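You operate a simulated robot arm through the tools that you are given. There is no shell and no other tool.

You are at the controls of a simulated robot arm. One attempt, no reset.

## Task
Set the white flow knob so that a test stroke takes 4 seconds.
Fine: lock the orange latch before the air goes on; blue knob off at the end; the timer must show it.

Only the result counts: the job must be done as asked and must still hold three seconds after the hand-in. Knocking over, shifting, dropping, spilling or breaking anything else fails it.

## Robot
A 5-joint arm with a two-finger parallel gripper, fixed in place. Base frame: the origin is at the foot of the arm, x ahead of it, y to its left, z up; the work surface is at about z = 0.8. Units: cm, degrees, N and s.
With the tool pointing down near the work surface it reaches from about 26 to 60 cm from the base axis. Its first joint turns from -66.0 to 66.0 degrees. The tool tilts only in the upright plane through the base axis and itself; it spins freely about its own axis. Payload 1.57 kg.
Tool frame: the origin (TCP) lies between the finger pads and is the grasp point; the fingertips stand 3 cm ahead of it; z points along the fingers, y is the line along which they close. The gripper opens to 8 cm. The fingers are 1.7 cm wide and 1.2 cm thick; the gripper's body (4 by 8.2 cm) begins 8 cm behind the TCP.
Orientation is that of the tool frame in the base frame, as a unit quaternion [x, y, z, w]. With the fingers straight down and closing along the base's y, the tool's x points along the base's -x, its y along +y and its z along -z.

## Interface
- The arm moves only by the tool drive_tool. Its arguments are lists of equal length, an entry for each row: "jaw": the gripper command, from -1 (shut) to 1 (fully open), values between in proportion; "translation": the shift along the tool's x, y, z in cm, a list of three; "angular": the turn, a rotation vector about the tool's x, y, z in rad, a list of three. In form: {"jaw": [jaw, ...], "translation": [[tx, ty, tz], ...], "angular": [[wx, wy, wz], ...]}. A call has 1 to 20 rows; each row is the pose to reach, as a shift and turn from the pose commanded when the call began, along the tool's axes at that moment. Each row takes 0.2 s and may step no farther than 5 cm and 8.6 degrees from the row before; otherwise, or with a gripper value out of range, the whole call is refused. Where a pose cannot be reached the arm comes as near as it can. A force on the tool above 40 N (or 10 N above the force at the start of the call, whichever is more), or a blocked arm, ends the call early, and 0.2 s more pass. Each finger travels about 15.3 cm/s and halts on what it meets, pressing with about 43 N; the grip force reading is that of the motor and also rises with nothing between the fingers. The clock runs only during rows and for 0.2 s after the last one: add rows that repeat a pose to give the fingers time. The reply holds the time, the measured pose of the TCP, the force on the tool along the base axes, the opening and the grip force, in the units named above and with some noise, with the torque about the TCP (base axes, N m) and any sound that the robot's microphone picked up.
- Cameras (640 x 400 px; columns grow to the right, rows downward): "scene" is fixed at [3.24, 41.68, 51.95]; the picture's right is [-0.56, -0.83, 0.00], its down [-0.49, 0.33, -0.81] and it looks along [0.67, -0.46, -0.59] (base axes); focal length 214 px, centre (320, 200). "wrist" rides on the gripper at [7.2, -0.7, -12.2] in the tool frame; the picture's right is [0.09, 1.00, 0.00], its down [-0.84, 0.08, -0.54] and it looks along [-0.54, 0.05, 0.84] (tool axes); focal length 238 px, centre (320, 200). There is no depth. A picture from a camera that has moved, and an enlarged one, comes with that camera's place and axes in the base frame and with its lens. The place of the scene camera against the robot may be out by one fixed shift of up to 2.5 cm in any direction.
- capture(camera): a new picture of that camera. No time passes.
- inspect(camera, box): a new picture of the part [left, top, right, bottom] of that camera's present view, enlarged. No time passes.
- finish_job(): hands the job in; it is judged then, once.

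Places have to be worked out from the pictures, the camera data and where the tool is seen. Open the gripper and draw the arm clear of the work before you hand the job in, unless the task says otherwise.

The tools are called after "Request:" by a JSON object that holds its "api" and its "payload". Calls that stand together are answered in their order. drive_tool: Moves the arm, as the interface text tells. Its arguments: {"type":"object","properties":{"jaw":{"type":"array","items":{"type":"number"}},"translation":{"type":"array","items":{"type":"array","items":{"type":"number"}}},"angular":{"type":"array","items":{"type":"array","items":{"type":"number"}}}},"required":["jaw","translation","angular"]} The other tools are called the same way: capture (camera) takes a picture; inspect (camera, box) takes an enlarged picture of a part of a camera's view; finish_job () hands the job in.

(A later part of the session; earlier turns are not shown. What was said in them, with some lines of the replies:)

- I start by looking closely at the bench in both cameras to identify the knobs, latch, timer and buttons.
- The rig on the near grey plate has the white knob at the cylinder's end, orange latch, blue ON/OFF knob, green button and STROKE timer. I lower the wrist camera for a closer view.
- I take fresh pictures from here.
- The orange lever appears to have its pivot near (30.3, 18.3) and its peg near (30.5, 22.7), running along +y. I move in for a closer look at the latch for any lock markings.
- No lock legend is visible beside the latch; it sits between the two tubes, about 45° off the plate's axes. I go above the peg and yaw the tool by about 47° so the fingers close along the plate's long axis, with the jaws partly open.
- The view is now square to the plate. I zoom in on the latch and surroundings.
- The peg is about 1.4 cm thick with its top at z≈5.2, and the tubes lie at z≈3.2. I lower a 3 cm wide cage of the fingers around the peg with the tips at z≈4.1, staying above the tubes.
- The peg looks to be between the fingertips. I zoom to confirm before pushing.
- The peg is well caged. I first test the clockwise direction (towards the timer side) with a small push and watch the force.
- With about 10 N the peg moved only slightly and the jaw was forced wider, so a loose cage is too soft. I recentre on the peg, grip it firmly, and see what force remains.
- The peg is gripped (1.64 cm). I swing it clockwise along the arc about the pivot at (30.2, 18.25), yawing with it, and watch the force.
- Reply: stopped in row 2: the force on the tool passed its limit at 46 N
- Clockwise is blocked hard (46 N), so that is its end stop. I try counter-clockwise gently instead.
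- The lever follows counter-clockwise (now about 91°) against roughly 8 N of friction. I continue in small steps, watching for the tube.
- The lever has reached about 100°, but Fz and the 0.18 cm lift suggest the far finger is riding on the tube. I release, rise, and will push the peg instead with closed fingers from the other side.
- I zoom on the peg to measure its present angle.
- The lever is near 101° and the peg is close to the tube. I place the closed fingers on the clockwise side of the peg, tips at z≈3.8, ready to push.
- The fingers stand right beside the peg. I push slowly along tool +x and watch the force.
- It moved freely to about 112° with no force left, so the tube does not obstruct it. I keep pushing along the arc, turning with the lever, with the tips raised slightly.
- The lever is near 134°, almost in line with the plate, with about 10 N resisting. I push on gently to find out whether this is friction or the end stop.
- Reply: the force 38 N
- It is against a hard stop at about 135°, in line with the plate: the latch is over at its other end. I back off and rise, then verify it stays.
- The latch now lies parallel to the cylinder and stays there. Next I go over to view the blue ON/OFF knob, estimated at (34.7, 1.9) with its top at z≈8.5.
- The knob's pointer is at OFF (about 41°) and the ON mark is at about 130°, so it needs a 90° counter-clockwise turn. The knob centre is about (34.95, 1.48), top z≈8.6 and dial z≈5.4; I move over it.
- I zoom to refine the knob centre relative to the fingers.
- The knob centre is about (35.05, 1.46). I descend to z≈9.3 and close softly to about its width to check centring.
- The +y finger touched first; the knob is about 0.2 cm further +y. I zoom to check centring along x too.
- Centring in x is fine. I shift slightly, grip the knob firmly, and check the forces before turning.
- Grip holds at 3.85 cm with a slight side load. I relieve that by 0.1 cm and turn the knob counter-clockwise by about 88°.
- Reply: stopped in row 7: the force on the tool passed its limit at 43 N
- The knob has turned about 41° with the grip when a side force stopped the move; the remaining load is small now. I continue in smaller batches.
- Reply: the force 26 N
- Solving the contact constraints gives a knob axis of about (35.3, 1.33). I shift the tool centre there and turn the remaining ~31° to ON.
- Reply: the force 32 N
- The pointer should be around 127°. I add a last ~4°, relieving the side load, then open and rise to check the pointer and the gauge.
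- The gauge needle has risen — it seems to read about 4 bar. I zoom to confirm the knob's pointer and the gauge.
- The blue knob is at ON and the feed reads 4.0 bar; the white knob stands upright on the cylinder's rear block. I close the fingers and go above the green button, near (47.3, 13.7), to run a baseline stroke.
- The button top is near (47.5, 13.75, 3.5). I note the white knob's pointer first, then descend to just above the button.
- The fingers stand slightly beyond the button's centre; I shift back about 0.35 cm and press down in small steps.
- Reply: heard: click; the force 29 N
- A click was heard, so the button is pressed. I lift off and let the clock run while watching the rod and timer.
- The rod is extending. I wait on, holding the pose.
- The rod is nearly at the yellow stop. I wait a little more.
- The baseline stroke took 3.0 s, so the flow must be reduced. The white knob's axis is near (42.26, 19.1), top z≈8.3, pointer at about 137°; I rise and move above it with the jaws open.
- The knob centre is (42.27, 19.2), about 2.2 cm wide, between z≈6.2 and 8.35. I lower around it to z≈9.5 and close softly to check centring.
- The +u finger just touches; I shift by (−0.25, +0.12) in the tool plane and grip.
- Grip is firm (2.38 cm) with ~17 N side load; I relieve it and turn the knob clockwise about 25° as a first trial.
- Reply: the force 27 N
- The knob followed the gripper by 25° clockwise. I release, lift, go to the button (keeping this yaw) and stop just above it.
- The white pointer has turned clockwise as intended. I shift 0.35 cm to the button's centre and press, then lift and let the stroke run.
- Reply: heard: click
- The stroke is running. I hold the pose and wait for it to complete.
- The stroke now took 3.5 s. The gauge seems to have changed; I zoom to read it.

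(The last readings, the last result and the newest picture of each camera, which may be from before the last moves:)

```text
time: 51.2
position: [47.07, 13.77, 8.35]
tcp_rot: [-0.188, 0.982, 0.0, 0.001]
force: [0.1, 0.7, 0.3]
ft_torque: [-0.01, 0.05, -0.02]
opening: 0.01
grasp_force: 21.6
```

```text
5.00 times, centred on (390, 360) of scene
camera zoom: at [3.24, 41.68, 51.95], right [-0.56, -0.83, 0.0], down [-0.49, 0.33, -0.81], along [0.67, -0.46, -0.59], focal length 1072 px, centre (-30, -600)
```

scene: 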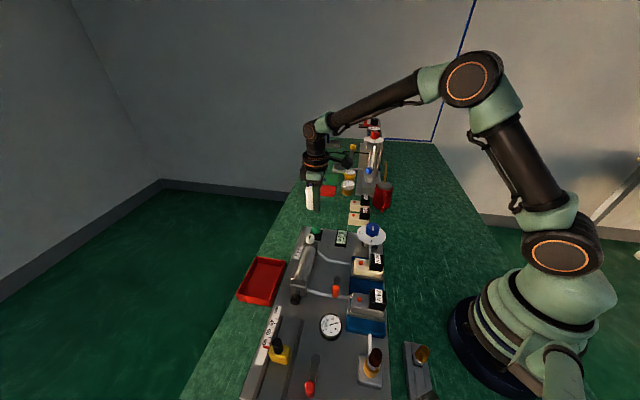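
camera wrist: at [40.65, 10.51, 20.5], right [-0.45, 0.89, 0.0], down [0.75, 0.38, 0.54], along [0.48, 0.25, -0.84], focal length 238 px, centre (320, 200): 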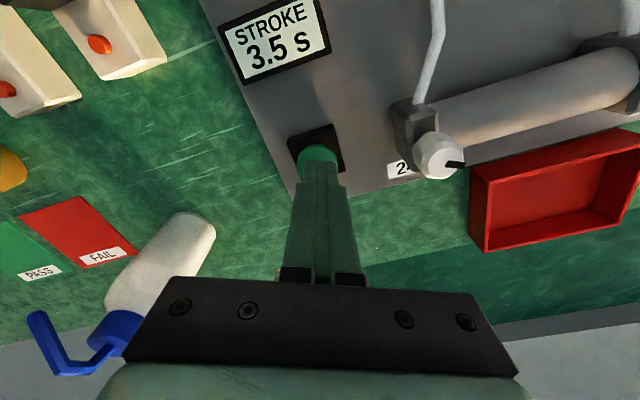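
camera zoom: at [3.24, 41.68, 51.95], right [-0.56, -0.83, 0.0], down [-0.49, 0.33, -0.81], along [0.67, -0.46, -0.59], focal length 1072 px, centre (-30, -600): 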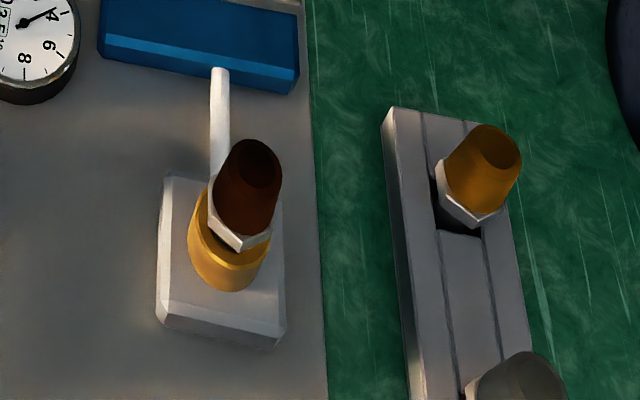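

The feed has sagged from 4.0 to 3.5 bar, which may affect the stroke. Before changing the knob again I repeat the stroke at this setting to see the present time.

Request:
{"api": "drive_tool", "payload": {"jaw": [-1, -1, -1, -1, -1, -1, -1, -1, -1, -1, -1, -1], "translation": [[0.1, -0.2, 0], [0.1, -0.2, 0], [0.1, -0.2, 0], [0.1, -0.2, 0.8], [0.1, -0.2, 1.4], [0.1, -0.2, 1.6], [0.1, -0.2, 1.8], [0.1, -0.2, 1.95], [0.1, -0.2, 2.1], [0.1, -0.2, 1], [0.1, -0.2, 0], [0.1, -0.2, 0]], "angular": [[0, 0, 0], [0, 0, 0], [0, 0, 0], [0, 0, 0], [0, 0, 0], [0, 0, 0], [0, 0, 0], [0, 0, 0], [0, 0, 0], [0, 0, 0], [0, 0, 0], [0, 0, 0]]}}

Request:
{"api": "inspect", "payload": {"camera": "scene", "box": [260, 220, 400, 350]}}

```text
time: 53.9
position: [47.24, 13.64, 8.36]
tcp_rot: [-0.188, 0.982, 0.0, 0.001]
force: [0.1, 0.4, 0.5]
ft_torque: [0.0, 0.01, -0.01]
opening: 0.01
grasp_force: 21.8
heard: click
```

```text
3.08 times, centred on (330, 285) of scene
camera zoom: at [3.24, 41.68, 51.95], right [-0.56, -0.83, 0.0], down [-0.49, 0.33, -0.81], along [0.67, -0.46, -0.59], focal length 660 px, centre (289, -62)
```

zoom: 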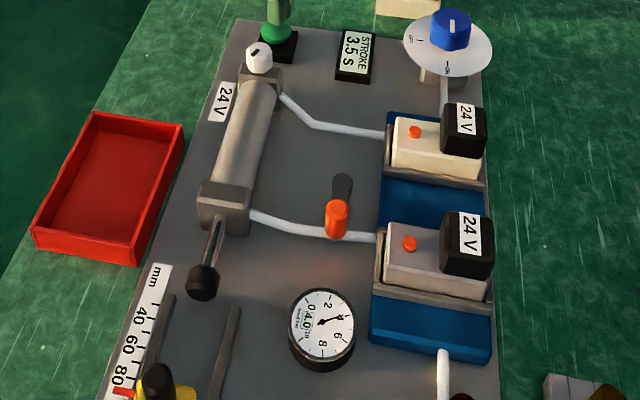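

The gauge appears to be back at about 4.0. I check, then wait out this stroke in shorter chunks while watching the gauge.

Request:
{"api": "inspect", "payload": {"camera": "scene", "box": [310, 305, 355, 345]}}

Request:
{"api": "drive_tool", "payload": {"jaw": [-1, -1, -1, -1], "translation": [[0, 0, 0], [0, 0, 0], [0, 0, 0], [0, 0, 0]], "angular": [[0, 0, 0], [0, 0, 0], [0, 0, 0], [0, 0, 0]]}}

Request:
{"api": "inspect", "payload": {"camera": "scene", "box": [260, 220, 400, 350]}}

```text
10.00 times, centred on (332, 325) of scene
camera zoom: at [3.24, 41.68, 51.95], right [-0.56, -0.83, 0.0], down [-0.49, 0.33, -0.81], along [0.67, -0.46, -0.59], focal length 2145 px, centre (195, -1050)
```

zoom: 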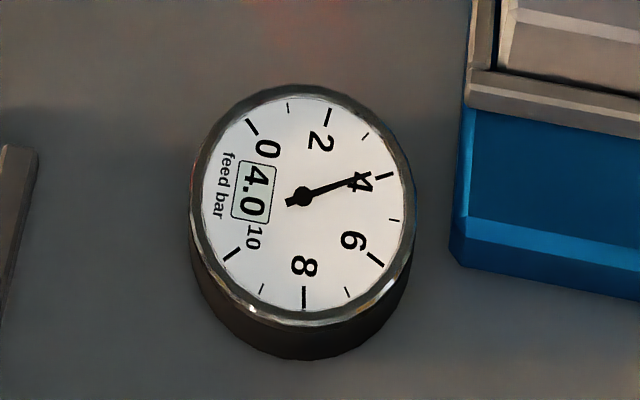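

```text
time: 54.9
position: [47.42, 13.64, 8.31]
tcp_rot: [-0.188, 0.982, 0.0, 0.0]
force: [0.4, -0.4, 0.5]
ft_torque: [0.0, 0.01, 0.0]
opening: 0.02
grasp_force: 21.7
```

```text
3.08 times, centred on (330, 285) of scene
camera zoom: at [3.24, 41.68, 51.95], right [-0.56, -0.83, 0.0], down [-0.49, 0.33, -0.81], along [0.67, -0.46, -0.59], focal length 660 px, centre (289, -62)
```

zoom: 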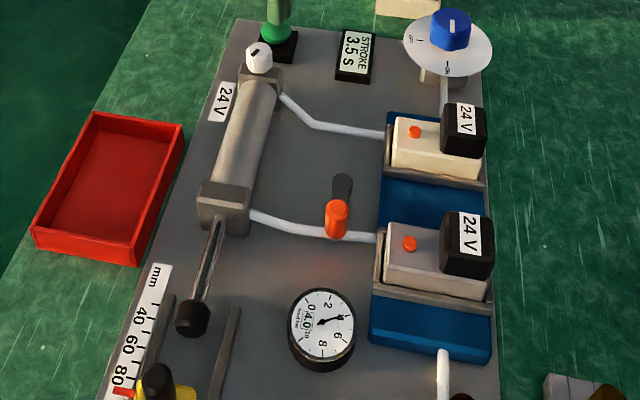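

Feed is 4.0 bar while extending; the sag was likely only during the return. I wait for the result of this stroke.

Request:
{"api": "drive_tool", "payload": {"jaw": [-1, -1, -1, -1, -1, -1, -1, -1, -1, -1, -1], "translation": [[0, 0, 0], [0, 0, 0], [0, 0, 0], [0, 0, 0], [0, 0, 0], [0, 0, 0], [0, 0, 0], [0, 0, 0], [0, 0, 0], [0, 0, 0], [0, 0, 0]], "angular": [[0, 0, 0], [0, 0, 0], [0, 0, 0], [0, 0, 0], [0, 0, 0], [0, 0, 0], [0, 0, 0], [0, 0, 0], [0, 0, 0], [0, 0, 0], [0, 0, 0]]}}

Request:
{"api": "inspect", "payload": {"camera": "scene", "box": [260, 220, 400, 350]}}

Request:
{"api": "inspect", "payload": {"camera": "scene", "box": [310, 305, 355, 345]}}

```text
time: 57.2
position: [47.31, 13.52, 8.27]
tcp_rot: [-0.189, 0.982, 0.0, 0.0]
force: [0.7, 0.0, 0.2]
ft_torque: [0.04, 0.01, -0.01]
opening: 0.0
grasp_force: 21.1
```

```text
3.08 times, centred on (330, 285) of scene
camera zoom: at [3.24, 41.68, 51.95], right [-0.56, -0.83, 0.0], down [-0.49, 0.33, -0.81], along [0.67, -0.46, -0.59], focal length 660 px, centre (289, -62)
```

zoom: 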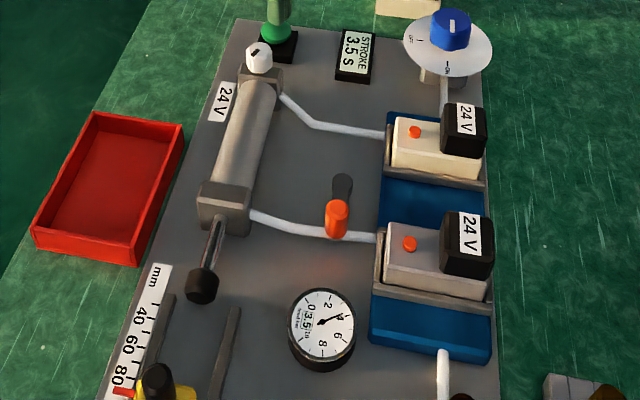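

```text
10.00 times, centred on (332, 325) of scene
camera zoom: at [3.24, 41.68, 51.95], right [-0.56, -0.83, 0.0], down [-0.49, 0.33, -0.81], along [0.67, -0.46, -0.59], focal length 2145 px, centre (195, -1050)
```

zoom: 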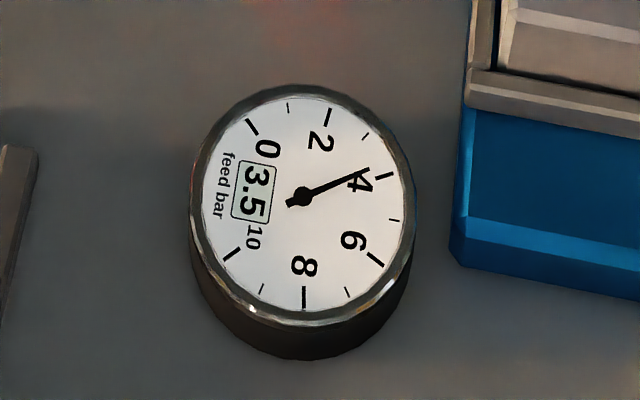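

Repeatable: 3.5 s at 25° clockwise. By interpolation about 20° more should give 4 s; I return to the knob with the same yaw and grip it.

Request:
{"api": "drive_tool", "payload": {"jaw": [-1, -0.6, -0.2, 0.2, 0.2, 0.2, 0.2, 0, -0.25, -0.35], "translation": [[0, 0, -3], [0, 0, -5.7], [1.3, 3.43, -5.7], [2.62, 6.86, -5.7], [2.62, 6.86, -5.7], [2.62, 6.86, -3.4], [2.62, 6.86, -1.2], [2.62, 6.86, -1.2], [2.62, 6.86, -1.2], [2.62, 6.86, -1.2]], "angular": [[0, 0, 0], [0, 0, 0], [0, 0, 0], [0, 0, 0], [0, 0, 0], [0, 0, 0], [0, 0, 0], [0, 0, 0], [0, 0, 0], [0, 0, 0]]}}

Request:
{"api": "inspect", "payload": {"camera": "wrist", "box": [250, 110, 390, 220]}}

```text
time: 59.5
position: [42.26, 19.08, 9.66]
tcp_rot: [-0.189, 0.982, -0.001, 0.001]
force: [0.0, 0.9, -0.7]
ft_torque: [0.0, 0.02, 0.04]
opening: 2.61
grasp_force: 0.2
```

```text
3.64 times, centred on (320, 165) of wrist
camera zoom: at [35.78, 15.82, 21.77], right [-0.45, 0.89, 0.0], down [0.75, 0.38, 0.54], along [0.48, 0.25, -0.84], focal length 867 px, centre (320, 327)
```

zoom: 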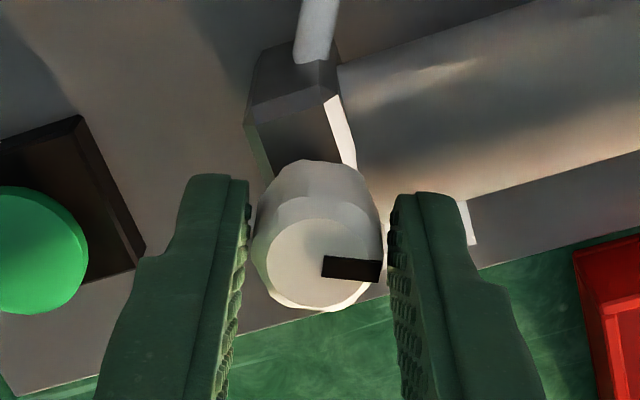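

Well centred with no contact. I close the grip and check the load.

Request:
{"api": "drive_tool", "payload": {"jaw": [-0.45, -1, -1], "translation": [[0, 0, 0], [0, 0, 0], [0, 0, 0]], "angular": [[0, 0, 0], [0, 0, 0], [0, 0, 0]]}}

```text
time: 60.2
position: [42.28, 19.0, 9.63]
tcp_rot: [-0.188, 0.982, 0.0, 0.0]
force: [2.9, -4.5, -0.8]
ft_torque: [-0.39, -0.19, -0.04]
opening: 2.37
grasp_force: 36.0
```

Load is small. I turn 20° further clockwise.

Request:
{"api": "drive_tool", "payload": {"jaw": [-1, -1, -1, -1, -1], "translation": [[0, 0, 0], [0, 0, 0], [0, 0, 0], [0, 0, 0], [0, 0, 0]], "angular": [[0, 0, 0.09], [0, 0, 0.18], [0, 0, 0.27], [0, 0, 0.355], [0, 0, 0.355]]}}

Request:
{"api": "inspect", "payload": {"camera": "wrist", "box": [250, 110, 390, 220]}}

```text
time: 61.5
position: [42.32, 19.08, 9.52]
tcp_rot: [-0.011, 1.0, 0.001, 0.001]
force: [9.7, 3.2, -9.9]
ft_torque: [-0.31, 0.19, -0.03]
opening: 2.36
grasp_force: 35.7
```

```text
3.64 times, centred on (320, 165) of wrist
camera zoom: at [35.02, 18.29, 21.77], right [-0.11, 0.99, 0.0], down [0.83, 0.1, 0.54], along [0.54, 0.06, -0.84], focal length 867 px, centre (320, 327)
```

zoom: 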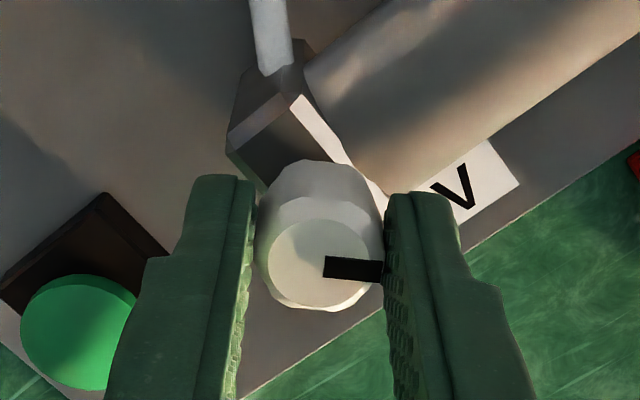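

The knob has now turned 45.5° in total. I release it and go back over the button.

Request:
{"api": "drive_tool", "payload": {"jaw": [-0.35, 0.1, 0.2, 0.2, -0.3, -1, -1, -1, -1, -1], "translation": [[0, 0, 0], [0, 0, 0], [0, 0, -2], [0, 0, -4.4], [-2.5, -2.8, -4.4], [-4.95, -5.6, -4.4], [-4.95, -5.6, -4.4], [-4.95, -5.6, -1.5], [-4.95, -5.6, 1], [-4.95, -5.6, 2.2]], "angular": [[0, 0, 0], [0, 0, 0], [0, 0, 0], [0, 0, 0], [0, 0, 0], [0, 0, 0], [0, 0, 0], [0, 0, 0], [0, 0, 0], [0, 0, 0]]}}

Request:
{"api": "capture", "payload": {"camera": "wrist"}}

Request:
{"api": "inspect", "payload": {"camera": "scene", "box": [295, 220, 345, 260]}}

```text
time: 63.6
position: [47.41, 13.53, 7.14]
tcp_rot: [-0.011, 1.0, 0.0, 0.001]
force: [-0.2, -0.2, 0.5]
ft_torque: [-0.01, 0.0, 0.04]
opening: 0.0
grasp_force: 21.3
```

```text
taken
camera wrist: at [40.16, 12.67, 19.41], right [-0.12, 0.99, 0.0], down [0.83, 0.1, 0.54], along [0.54, 0.06, -0.84], focal length 238 px, centre (320, 200)
```

wrist: 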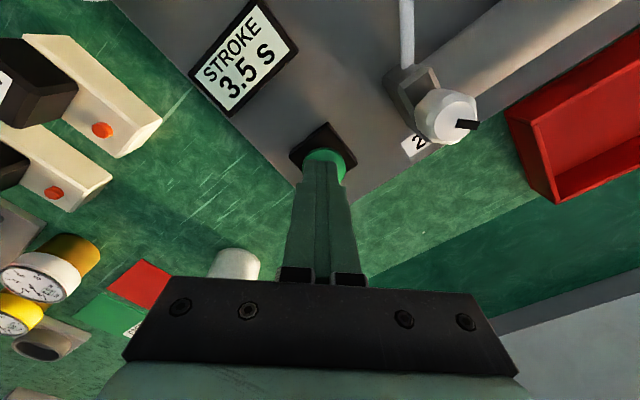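

```text
10.00 times, centred on (320, 240) of scene
camera zoom: at [3.24, 41.68, 51.95], right [-0.56, -0.83, 0.0], down [-0.49, 0.33, -0.81], along [0.67, -0.46, -0.59], focal length 2145 px, centre (320, -200)
```

zoom: 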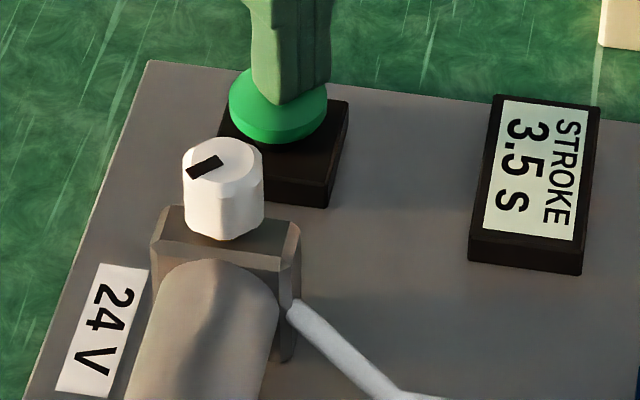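

The fingers are over the button. I press it, lift, and let the stroke run.

Request:
{"api": "drive_tool", "payload": {"jaw": [-1, -1, -1, -1, -1, -1, -1, -1, -1, -1, -1, -1, -1, -1, -1, -1, -1, -1, -1, -1], "translation": [[0, 0, 0.4], [0, 0, 0.6], [0, 0, 0.75], [0, 0, 0.9], [0, 0, 1], [0, 0, 0], [0, 0, -1], [0, 0, -1], [0, 0, -1], [0, 0, -1], [0, 0, -1], [0, 0, -1], [0, 0, -1], [0, 0, -1], [0, 0, -1], [0, 0, -1], [0, 0, -1], [0, 0, -1], [0, 0, -1], [0, 0, -1]], "angular": [[0, 0, 0], [0, 0, 0], [0, 0, 0], [0, 0, 0], [0, 0, 0], [0, 0, 0], [0, 0, 0], [0, 0, 0], [0, 0, 0], [0, 0, 0], [0, 0, 0], [0, 0, 0], [0, 0, 0], [0, 0, 0], [0, 0, 0], [0, 0, 0], [0, 0, 0], [0, 0, 0], [0, 0, 0], [0, 0, 0]]}}

Request:
{"api": "inspect", "payload": {"camera": "scene", "box": [260, 220, 400, 350]}}

```text
time: 67.8
position: [47.45, 13.61, 8.32]
tcp_rot: [-0.012, 1.0, 0.0, 0.0]
force: [0.0, -0.2, -0.7]
ft_torque: [0.0, 0.02, -0.02]
opening: 0.0
grasp_force: 21.1
heard: click
```

```text
3.08 times, centred on (330, 285) of scene
camera zoom: at [3.24, 41.68, 51.95], right [-0.56, -0.83, 0.0], down [-0.49, 0.33, -0.81], along [0.67, -0.46, -0.59], focal length 660 px, centre (289, -62)
```

zoom: 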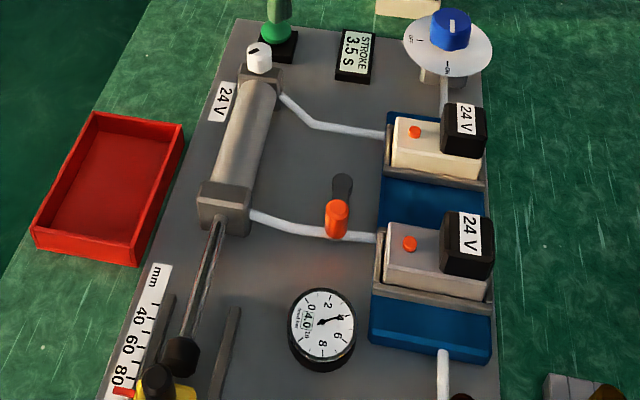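

The rod is nearly at its end. I wait for the reading.

Request:
{"api": "drive_tool", "payload": {"jaw": [-1, -1, -1, -1, -1, -1, -1, -1], "translation": [[0, 0, 0], [0, 0, 0], [0, 0, 0], [0, 0, 0], [0, 0, 0], [0, 0, 0], [0, 0, 0], [0, 0, 0]], "angular": [[0, 0, 0], [0, 0, 0], [0, 0, 0], [0, 0, 0], [0, 0, 0], [0, 0, 0], [0, 0, 0], [0, 0, 0]]}}

Request:
{"api": "inspect", "payload": {"camera": "scene", "box": [260, 220, 400, 350]}}

Request:
{"api": "inspect", "payload": {"camera": "wrist", "box": [180, 0, 320, 110]}}

```text
time: 69.7
position: [47.41, 13.6, 8.41]
tcp_rot: [-0.012, 1.0, 0.001, 0.0]
force: [-0.4, -0.4, -0.5]
ft_torque: [-0.04, 0.01, -0.01]
opening: 0.0
grasp_force: 21.0
```

```text
3.08 times, centred on (330, 285) of scene
camera zoom: at [3.24, 41.68, 51.95], right [-0.56, -0.83, 0.0], down [-0.49, 0.33, -0.81], along [0.67, -0.46, -0.59], focal length 660 px, centre (289, -62)
```

zoom: 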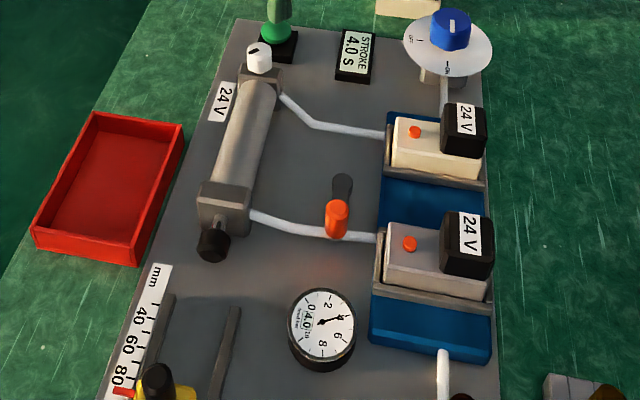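

```text
3.64 times, centred on (250, 55) of wrist
camera zoom: at [40.13, 12.77, 20.6], right [-0.12, 0.99, 0.0], down [0.83, 0.1, 0.54], along [0.54, 0.06, -0.84], focal length 867 px, centre (574, 727)
```

zoom: 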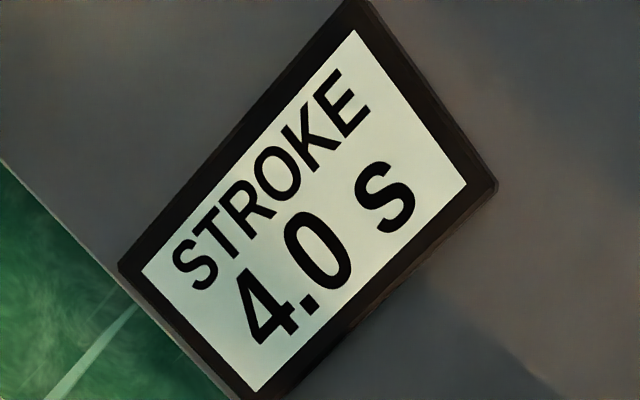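

The timer shows 4.0 s and the rod has returned. Now I go back to the blue knob, near (35.2, 1.35), to turn it off.

Request:
{"api": "drive_tool", "payload": {"jaw": [-1, -1, -0.6, -0.2, 0.2, 0.6, 0.6], "translation": [[0, 0, -3.5], [0, 0, -7], [3.1, -3, -7], [6.2, -6, -7], [9.3, -9, -7], [12.45, -11.95, -6], [12.45, -11.95, -5]], "angular": [[0, 0, 0], [0, 0, 0], [0, 0, 0], [0, 0, 0], [0, 0, 0], [0, 0, 0], [0, 0, 0]]}}

Request:
{"api": "inspect", "payload": {"camera": "wrist", "box": [240, 80, 400, 200]}}

Request:
{"api": "inspect", "payload": {"camera": "scene", "box": [260, 220, 400, 350]}}

```text
time: 71.2
position: [35.07, 1.42, 13.33]
tcp_rot: [-0.012, 1.0, 0.0, 0.0]
force: [-0.5, 0.1, -0.1]
ft_torque: [-0.01, 0.04, 0.0]
opening: 6.4
grasp_force: 0.0
```

```text
3.33 times, centred on (320, 140) of wrist
camera zoom: at [27.83, 0.59, 25.39], right [-0.12, 0.99, 0.0], down [0.83, 0.1, 0.54], along [0.54, 0.06, -0.84], focal length 794 px, centre (320, 400)
```

zoom: 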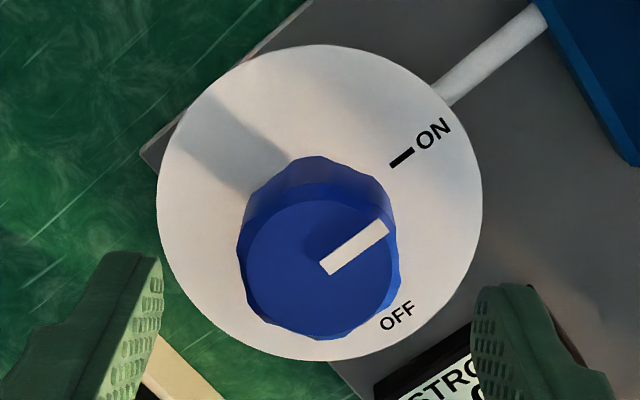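

```text
3.08 times, centred on (330, 285) of scene
camera zoom: at [3.24, 41.68, 51.95], right [-0.56, -0.83, 0.0], down [-0.49, 0.33, -0.81], along [0.67, -0.46, -0.59], focal length 660 px, centre (289, -62)
```

zoom: 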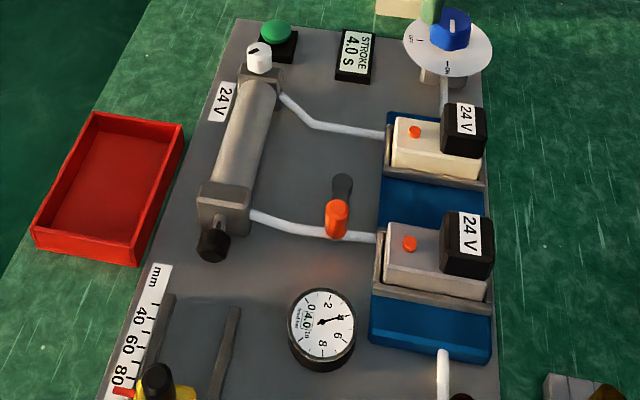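

The pointer is at ON and the knob centre is (35.1, 1.4). I descend around it and close softly.

Request:
{"api": "drive_tool", "payload": {"jaw": [0.6, 0.6, 0.6, 0.3, 0.1, 0, -0.05], "translation": [[-0.1, -0.05, 1.3], [-0.1, -0.05, 2.6], [-0.1, -0.05, 3.95], [-0.1, -0.05, 3.95], [-0.1, -0.05, 3.95], [-0.1, -0.05, 3.95], [-0.1, -0.05, 3.95]], "angular": [[0, 0, 0], [0, 0, 0], [0, 0, 0], [0, 0, 0], [0, 0, 0], [0, 0, 0], [0, 0, 0]]}}

```text
time: 72.8
position: [35.21, 1.3, 9.37]
tcp_rot: [-0.012, 1.0, 0.0, 0.0]
force: [-0.4, 1.0, -0.5]
ft_torque: [0.03, -0.01, -0.02]
opening: 3.97
grasp_force: 0.8
```

Only a light contact at 3.97 cm. I grip fully and check the load.

Request:
{"api": "drive_tool", "payload": {"jaw": [-0.1, -0.5, -1, -1], "translation": [[0, 0.05, 0], [0, 0.05, 0], [0, 0.05, 0], [0, 0.05, 0]], "angular": [[0, 0, 0], [0, 0, 0], [0, 0, 0], [0, 0, 0]]}}

```text
time: 73.8
position: [35.18, 1.37, 9.17]
tcp_rot: [-0.012, 1.0, 0.0, 0.0]
force: [-4.4, -1.1, 1.7]
ft_torque: [-0.02, -0.14, -0.08]
opening: 3.86
grasp_force: 43.5
```

Load is small. I turn clockwise in batches, starting with about 30°.

Request:
{"api": "drive_tool", "payload": {"jaw": [-1, -1, -1, -1, -1], "translation": [[0, 0, 0], [0, 0, 0], [0, 0, 0], [0, 0, 0], [0, 0, 0]], "angular": [[0, 0, 0.11], [0, 0, 0.22], [0, 0, 0.33], [0, 0, 0.44], [0, 0, 0.52]]}}

```text
time: 75.1
position: [35.22, 1.39, 9.36]
tcp_rot: [0.242, 0.97, 0.0, 0.0]
force: [1.0, 0.7, -3.0]
ft_torque: [0.07, 0.01, 0.0]
opening: 3.82
grasp_force: 44.1
stopped in row 5: the force on the tool passed its limit at 41 N (the readings are from after the stop); the commanded pose is now the measured one
```

It turned about 27–28° before a brief force peak; the load is now nearly zero. I continue in smaller, slower batches.

Request:
{"api": "drive_tool", "payload": {"jaw": [-1, -1, -1, -1], "translation": [[0, 0, 0], [0, 0, 0], [0, 0, 0], [0, 0, 0]], "angular": [[0, 0, 0.08], [0, 0, 0.16], [0, 0, 0.24], [0, 0, 0.32]]}}

Request:
{"api": "inspect", "payload": {"camera": "wrist", "box": [240, 80, 400, 220]}}

```text
time: 76.1
position: [35.24, 1.49, 9.31]
tcp_rot: [0.394, 0.919, 0.001, 0.0]
force: [1.3, 1.3, 10.7]
ft_torque: [0.51, 0.77, -0.01]
opening: 3.83
grasp_force: 44.0
```

```text
2.86 times, centred on (320, 150) of wrist
camera zoom: at [29.78, 6.29, 21.56], right [0.66, 0.75, 0.0], down [0.63, -0.55, 0.54], along [0.41, -0.36, -0.84], focal length 681 px, centre (320, 343)
```

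zoom: 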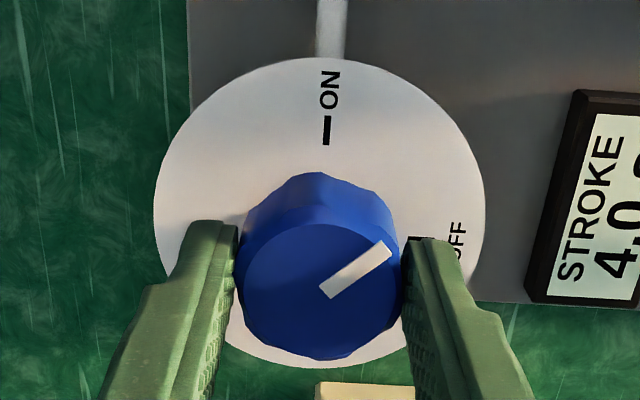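

The knob follows; about 43° remain to OFF. I continue.

Request:
{"api": "drive_tool", "payload": {"jaw": [-1, -1, -1, -1], "translation": [[0, 0, 0], [0, 0, 0], [0, 0, 0], [0, 0, 0]], "angular": [[0, 0, 0.09], [0, 0, 0.18], [0, 0, 0.27], [0, 0, 0.36]]}}

```text
time: 77.1
position: [35.36, 1.52, 9.35]
tcp_rot: [0.552, 0.834, 0.001, 0.0]
force: [11.9, 15.5, -20.3]
ft_torque: [0.41, 0.05, 0.06]
opening: 3.84
grasp_force: 44.5
```

Turned 68° so far with moderate side loads; I relieve those slightly and turn the last ~21°.

Request:
{"api": "drive_tool", "payload": {"jaw": [-1, -1, -1, -1, -1, -1], "translation": [[0.05, 0.1, 0.1], [0.05, 0.1, 0.1], [0.05, 0.1, 0.1], [0.05, 0.1, 0.1], [0.05, 0.1, 0.1], [0.05, 0.1, 0.1]], "angular": [[0, 0, 0], [0, 0, 0.09], [0, 0, 0.18], [0, 0, 0.27], [0, 0, 0.36], [0, 0, 0.38]]}}

Request:
{"api": "inspect", "payload": {"camera": "wrist", "box": [240, 80, 400, 220]}}

Request:
{"api": "inspect", "payload": {"camera": "scene", "box": [260, 220, 400, 350]}}

```text
time: 78.5
position: [35.45, 1.52, 9.33]
tcp_rot: [0.7, 0.714, 0.001, 0.0]
force: [-1.1, -19.0, 24.4]
ft_torque: [-0.44, 0.14, 0.0]
opening: 3.85
grasp_force: 43.8
```

```text
2.86 times, centred on (320, 150) of wrist
camera zoom: at [34.48, 8.74, 21.56], right [0.99, 0.11, 0.0], down [0.09, -0.84, 0.54], along [0.06, -0.54, -0.84], focal length 681 px, centre (320, 343)
```

zoom: 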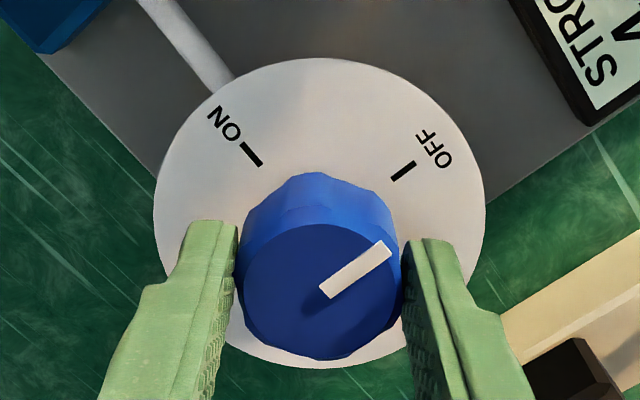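

```text
3.08 times, centred on (330, 285) of scene
camera zoom: at [3.24, 41.68, 51.95], right [-0.56, -0.83, 0.0], down [-0.49, 0.33, -0.81], along [0.67, -0.46, -0.59], focal length 660 px, centre (289, -62)
```

zoom: 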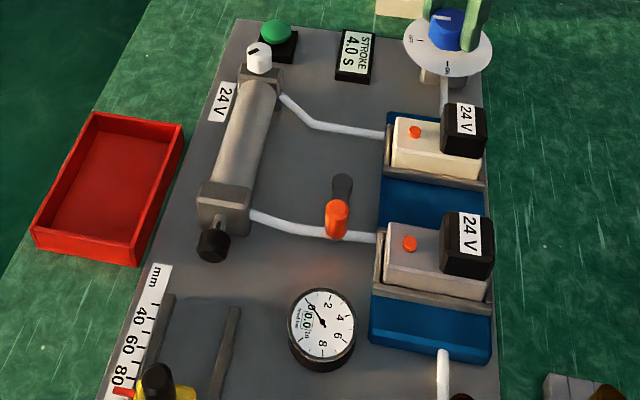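

The gauge reads 0.0, the pointer is at OFF, and the timer still shows 4.0 s. I open, relieve, and lift clear.

Request:
{"api": "drive_tool", "payload": {"jaw": [-0.6, -0.1, 0.4, 0.4, 0.4, 0.4, 0.4, 0.4], "translation": [[0, 0, 0], [0, 0, 0], [0, 0, 0], [0, 0, -2], [0, 0, -5], [0, 0, -8], [0, 0, -11.5], [0, 0, -15]], "angular": [[0, 0, 0], [0, 0, 0], [0, 0, 0], [0, 0, 0], [0, 0, 0], [0, 0, 0], [0, 0, 0], [0, 0, 0]]}}

Request:
{"api": "inspect", "payload": {"camera": "scene", "box": [260, 220, 400, 350]}}

Request:
{"api": "inspect", "payload": {"camera": "scene", "box": [330, 215, 395, 255]}}

Request:
{"api": "capture", "payload": {"camera": "scene"}}

Request:
{"api": "capture", "payload": {"camera": "wrist"}}

```text
time: 80.3
position: [35.2, 1.8, 24.28]
tcp_rot: [0.7, 0.715, -0.001, -0.001]
force: [0.1, 0.6, 0.6]
ft_torque: [0.0, 0.02, 0.02]
opening: 5.59
grasp_force: 0.1
```

```text
3.08 times, centred on (330, 285) of scene
camera zoom: at [3.24, 41.68, 51.95], right [-0.56, -0.83, 0.0], down [-0.49, 0.33, -0.81], along [0.67, -0.46, -0.59], focal length 660 px, centre (289, -62)
```

zoom: 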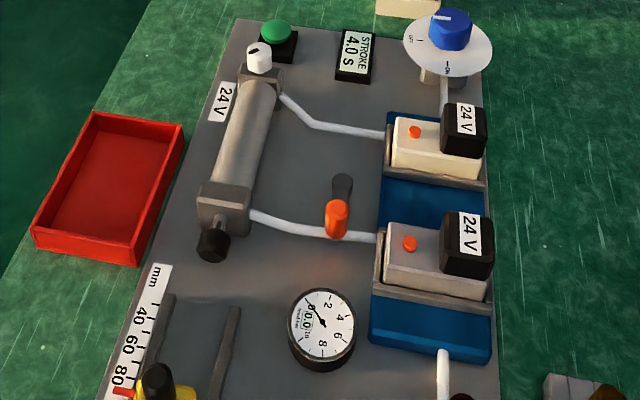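

```text
9.85 times, centred on (362, 235) of scene
camera zoom: at [3.24, 41.68, 51.95], right [-0.56, -0.83, 0.0], down [-0.49, 0.33, -0.81], along [0.67, -0.46, -0.59], focal length 2112 px, centre (-98, -145)
```

zoom: 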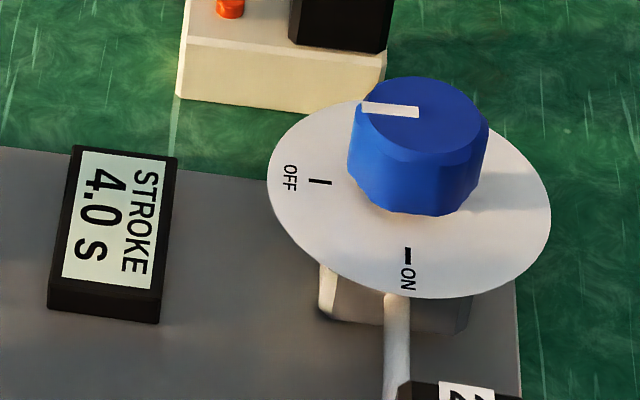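

```text
taken
```

scene: 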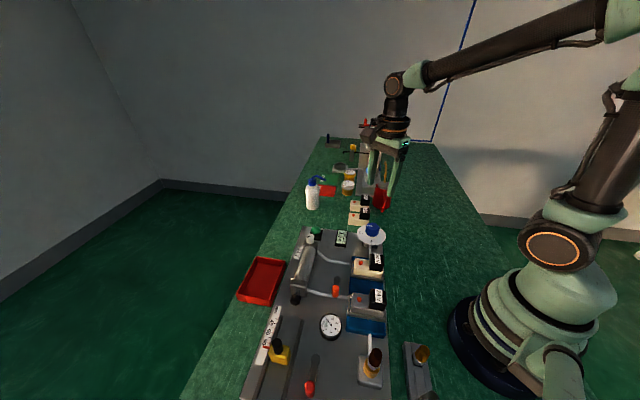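

```text
taken
camera wrist: at [34.4, 8.99, 36.52], right [0.99, 0.11, 0.0], down [0.1, -0.83, 0.54], along [0.06, -0.54, -0.84], focal length 238 px, centre (320, 200)
```

wrist: 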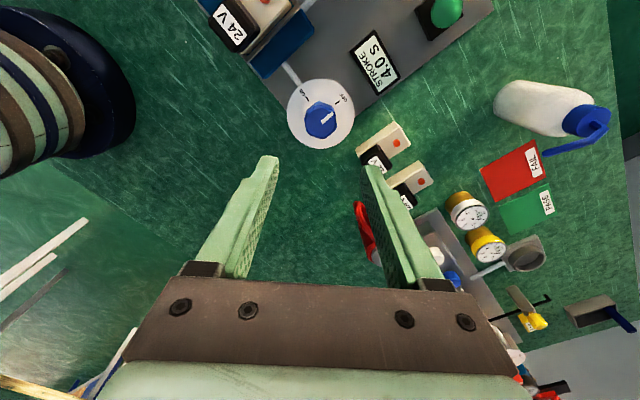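

All is in place: timer 4.0 s, gauge 0.0, blue knob OFF, latch over at its stop. I open the gripper fully, rise a little more, and take a last look.

Request:
{"api": "drive_tool", "payload": {"jaw": [0.7, 1, 1, 1, 1, 1], "translation": [[0, 0, -2], [0, 0, -4], [0, 0, -6], [0, 0, -8], [0, 0, -8], [0, 0, -8]], "angular": [[0, 0, 0], [0, 0, 0], [0, 0, 0], [0, 0, 0], [0, 0, 0], [0, 0, 0]]}}

Request:
{"api": "inspect", "payload": {"camera": "scene", "box": [280, 215, 400, 310]}}

Request:
{"api": "inspect", "payload": {"camera": "scene", "box": [310, 305, 355, 345]}}

```text
time: 81.7
position: [35.26, 1.85, 32.3]
tcp_rot: [0.699, 0.715, 0.0, 0.0]
force: [-0.2, 1.0, 0.8]
ft_torque: [-0.01, -0.01, 0.03]
opening: 8.0
grasp_force: 0.2
```

```text
4.21 times, centred on (340, 262) of scene
camera zoom: at [3.24, 41.68, 51.95], right [-0.56, -0.83, 0.0], down [-0.49, 0.33, -0.81], along [0.67, -0.46, -0.59], focal length 903 px, centre (236, -63)
```

zoom: 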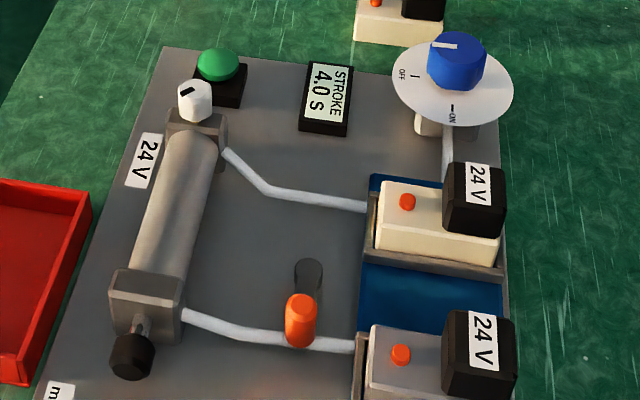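

```text
10.00 times, centred on (332, 325) of scene
camera zoom: at [3.24, 41.68, 51.95], right [-0.56, -0.83, 0.0], down [-0.49, 0.33, -0.81], along [0.67, -0.46, -0.59], focal length 2145 px, centre (195, -1050)
```

zoom: 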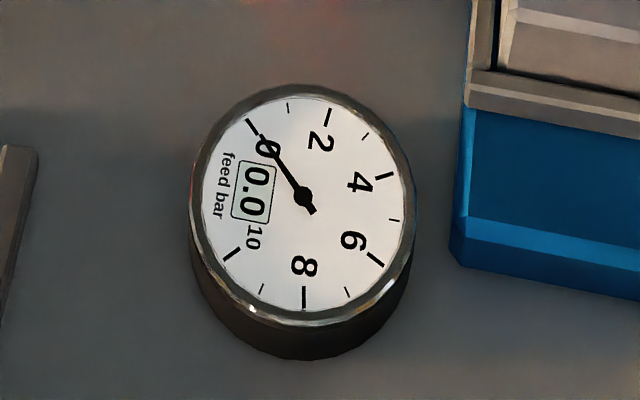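

The timer shows 4.0 s, the feed is at 0.0 bar with the blue knob OFF, the latch is locked, and the arm is clear with the gripper open. I hand the job in.

Request:
{"api": "finish_job", "payload": {}}

```text
The job is handed in.
```

The white flow knob is set so that a test stroke takes 4.0 s, and the stroke timer shows 4.0 s.

- **Orange latch:** I swung it over to its hard stop, in line with the cylinder, before turning the air on. The latch has no lock mark. I took this end as locked because the lever started at the other end of its travel.
- **White knob:** The first stroke took 3.0 s. I turned the knob clockwise in two steps: about 25° gave 3.5 s, the same on a repeat stroke, and about 45° in total gave 4.0 s. I ran one stroke at the final setting.
- **Blue knob:** It is back at OFF and the feed gauge reads 0.0 bar.

Nothing else was moved. The gripper is open and the arm is clear of the bench. The job is handed in; no verdict has come back.
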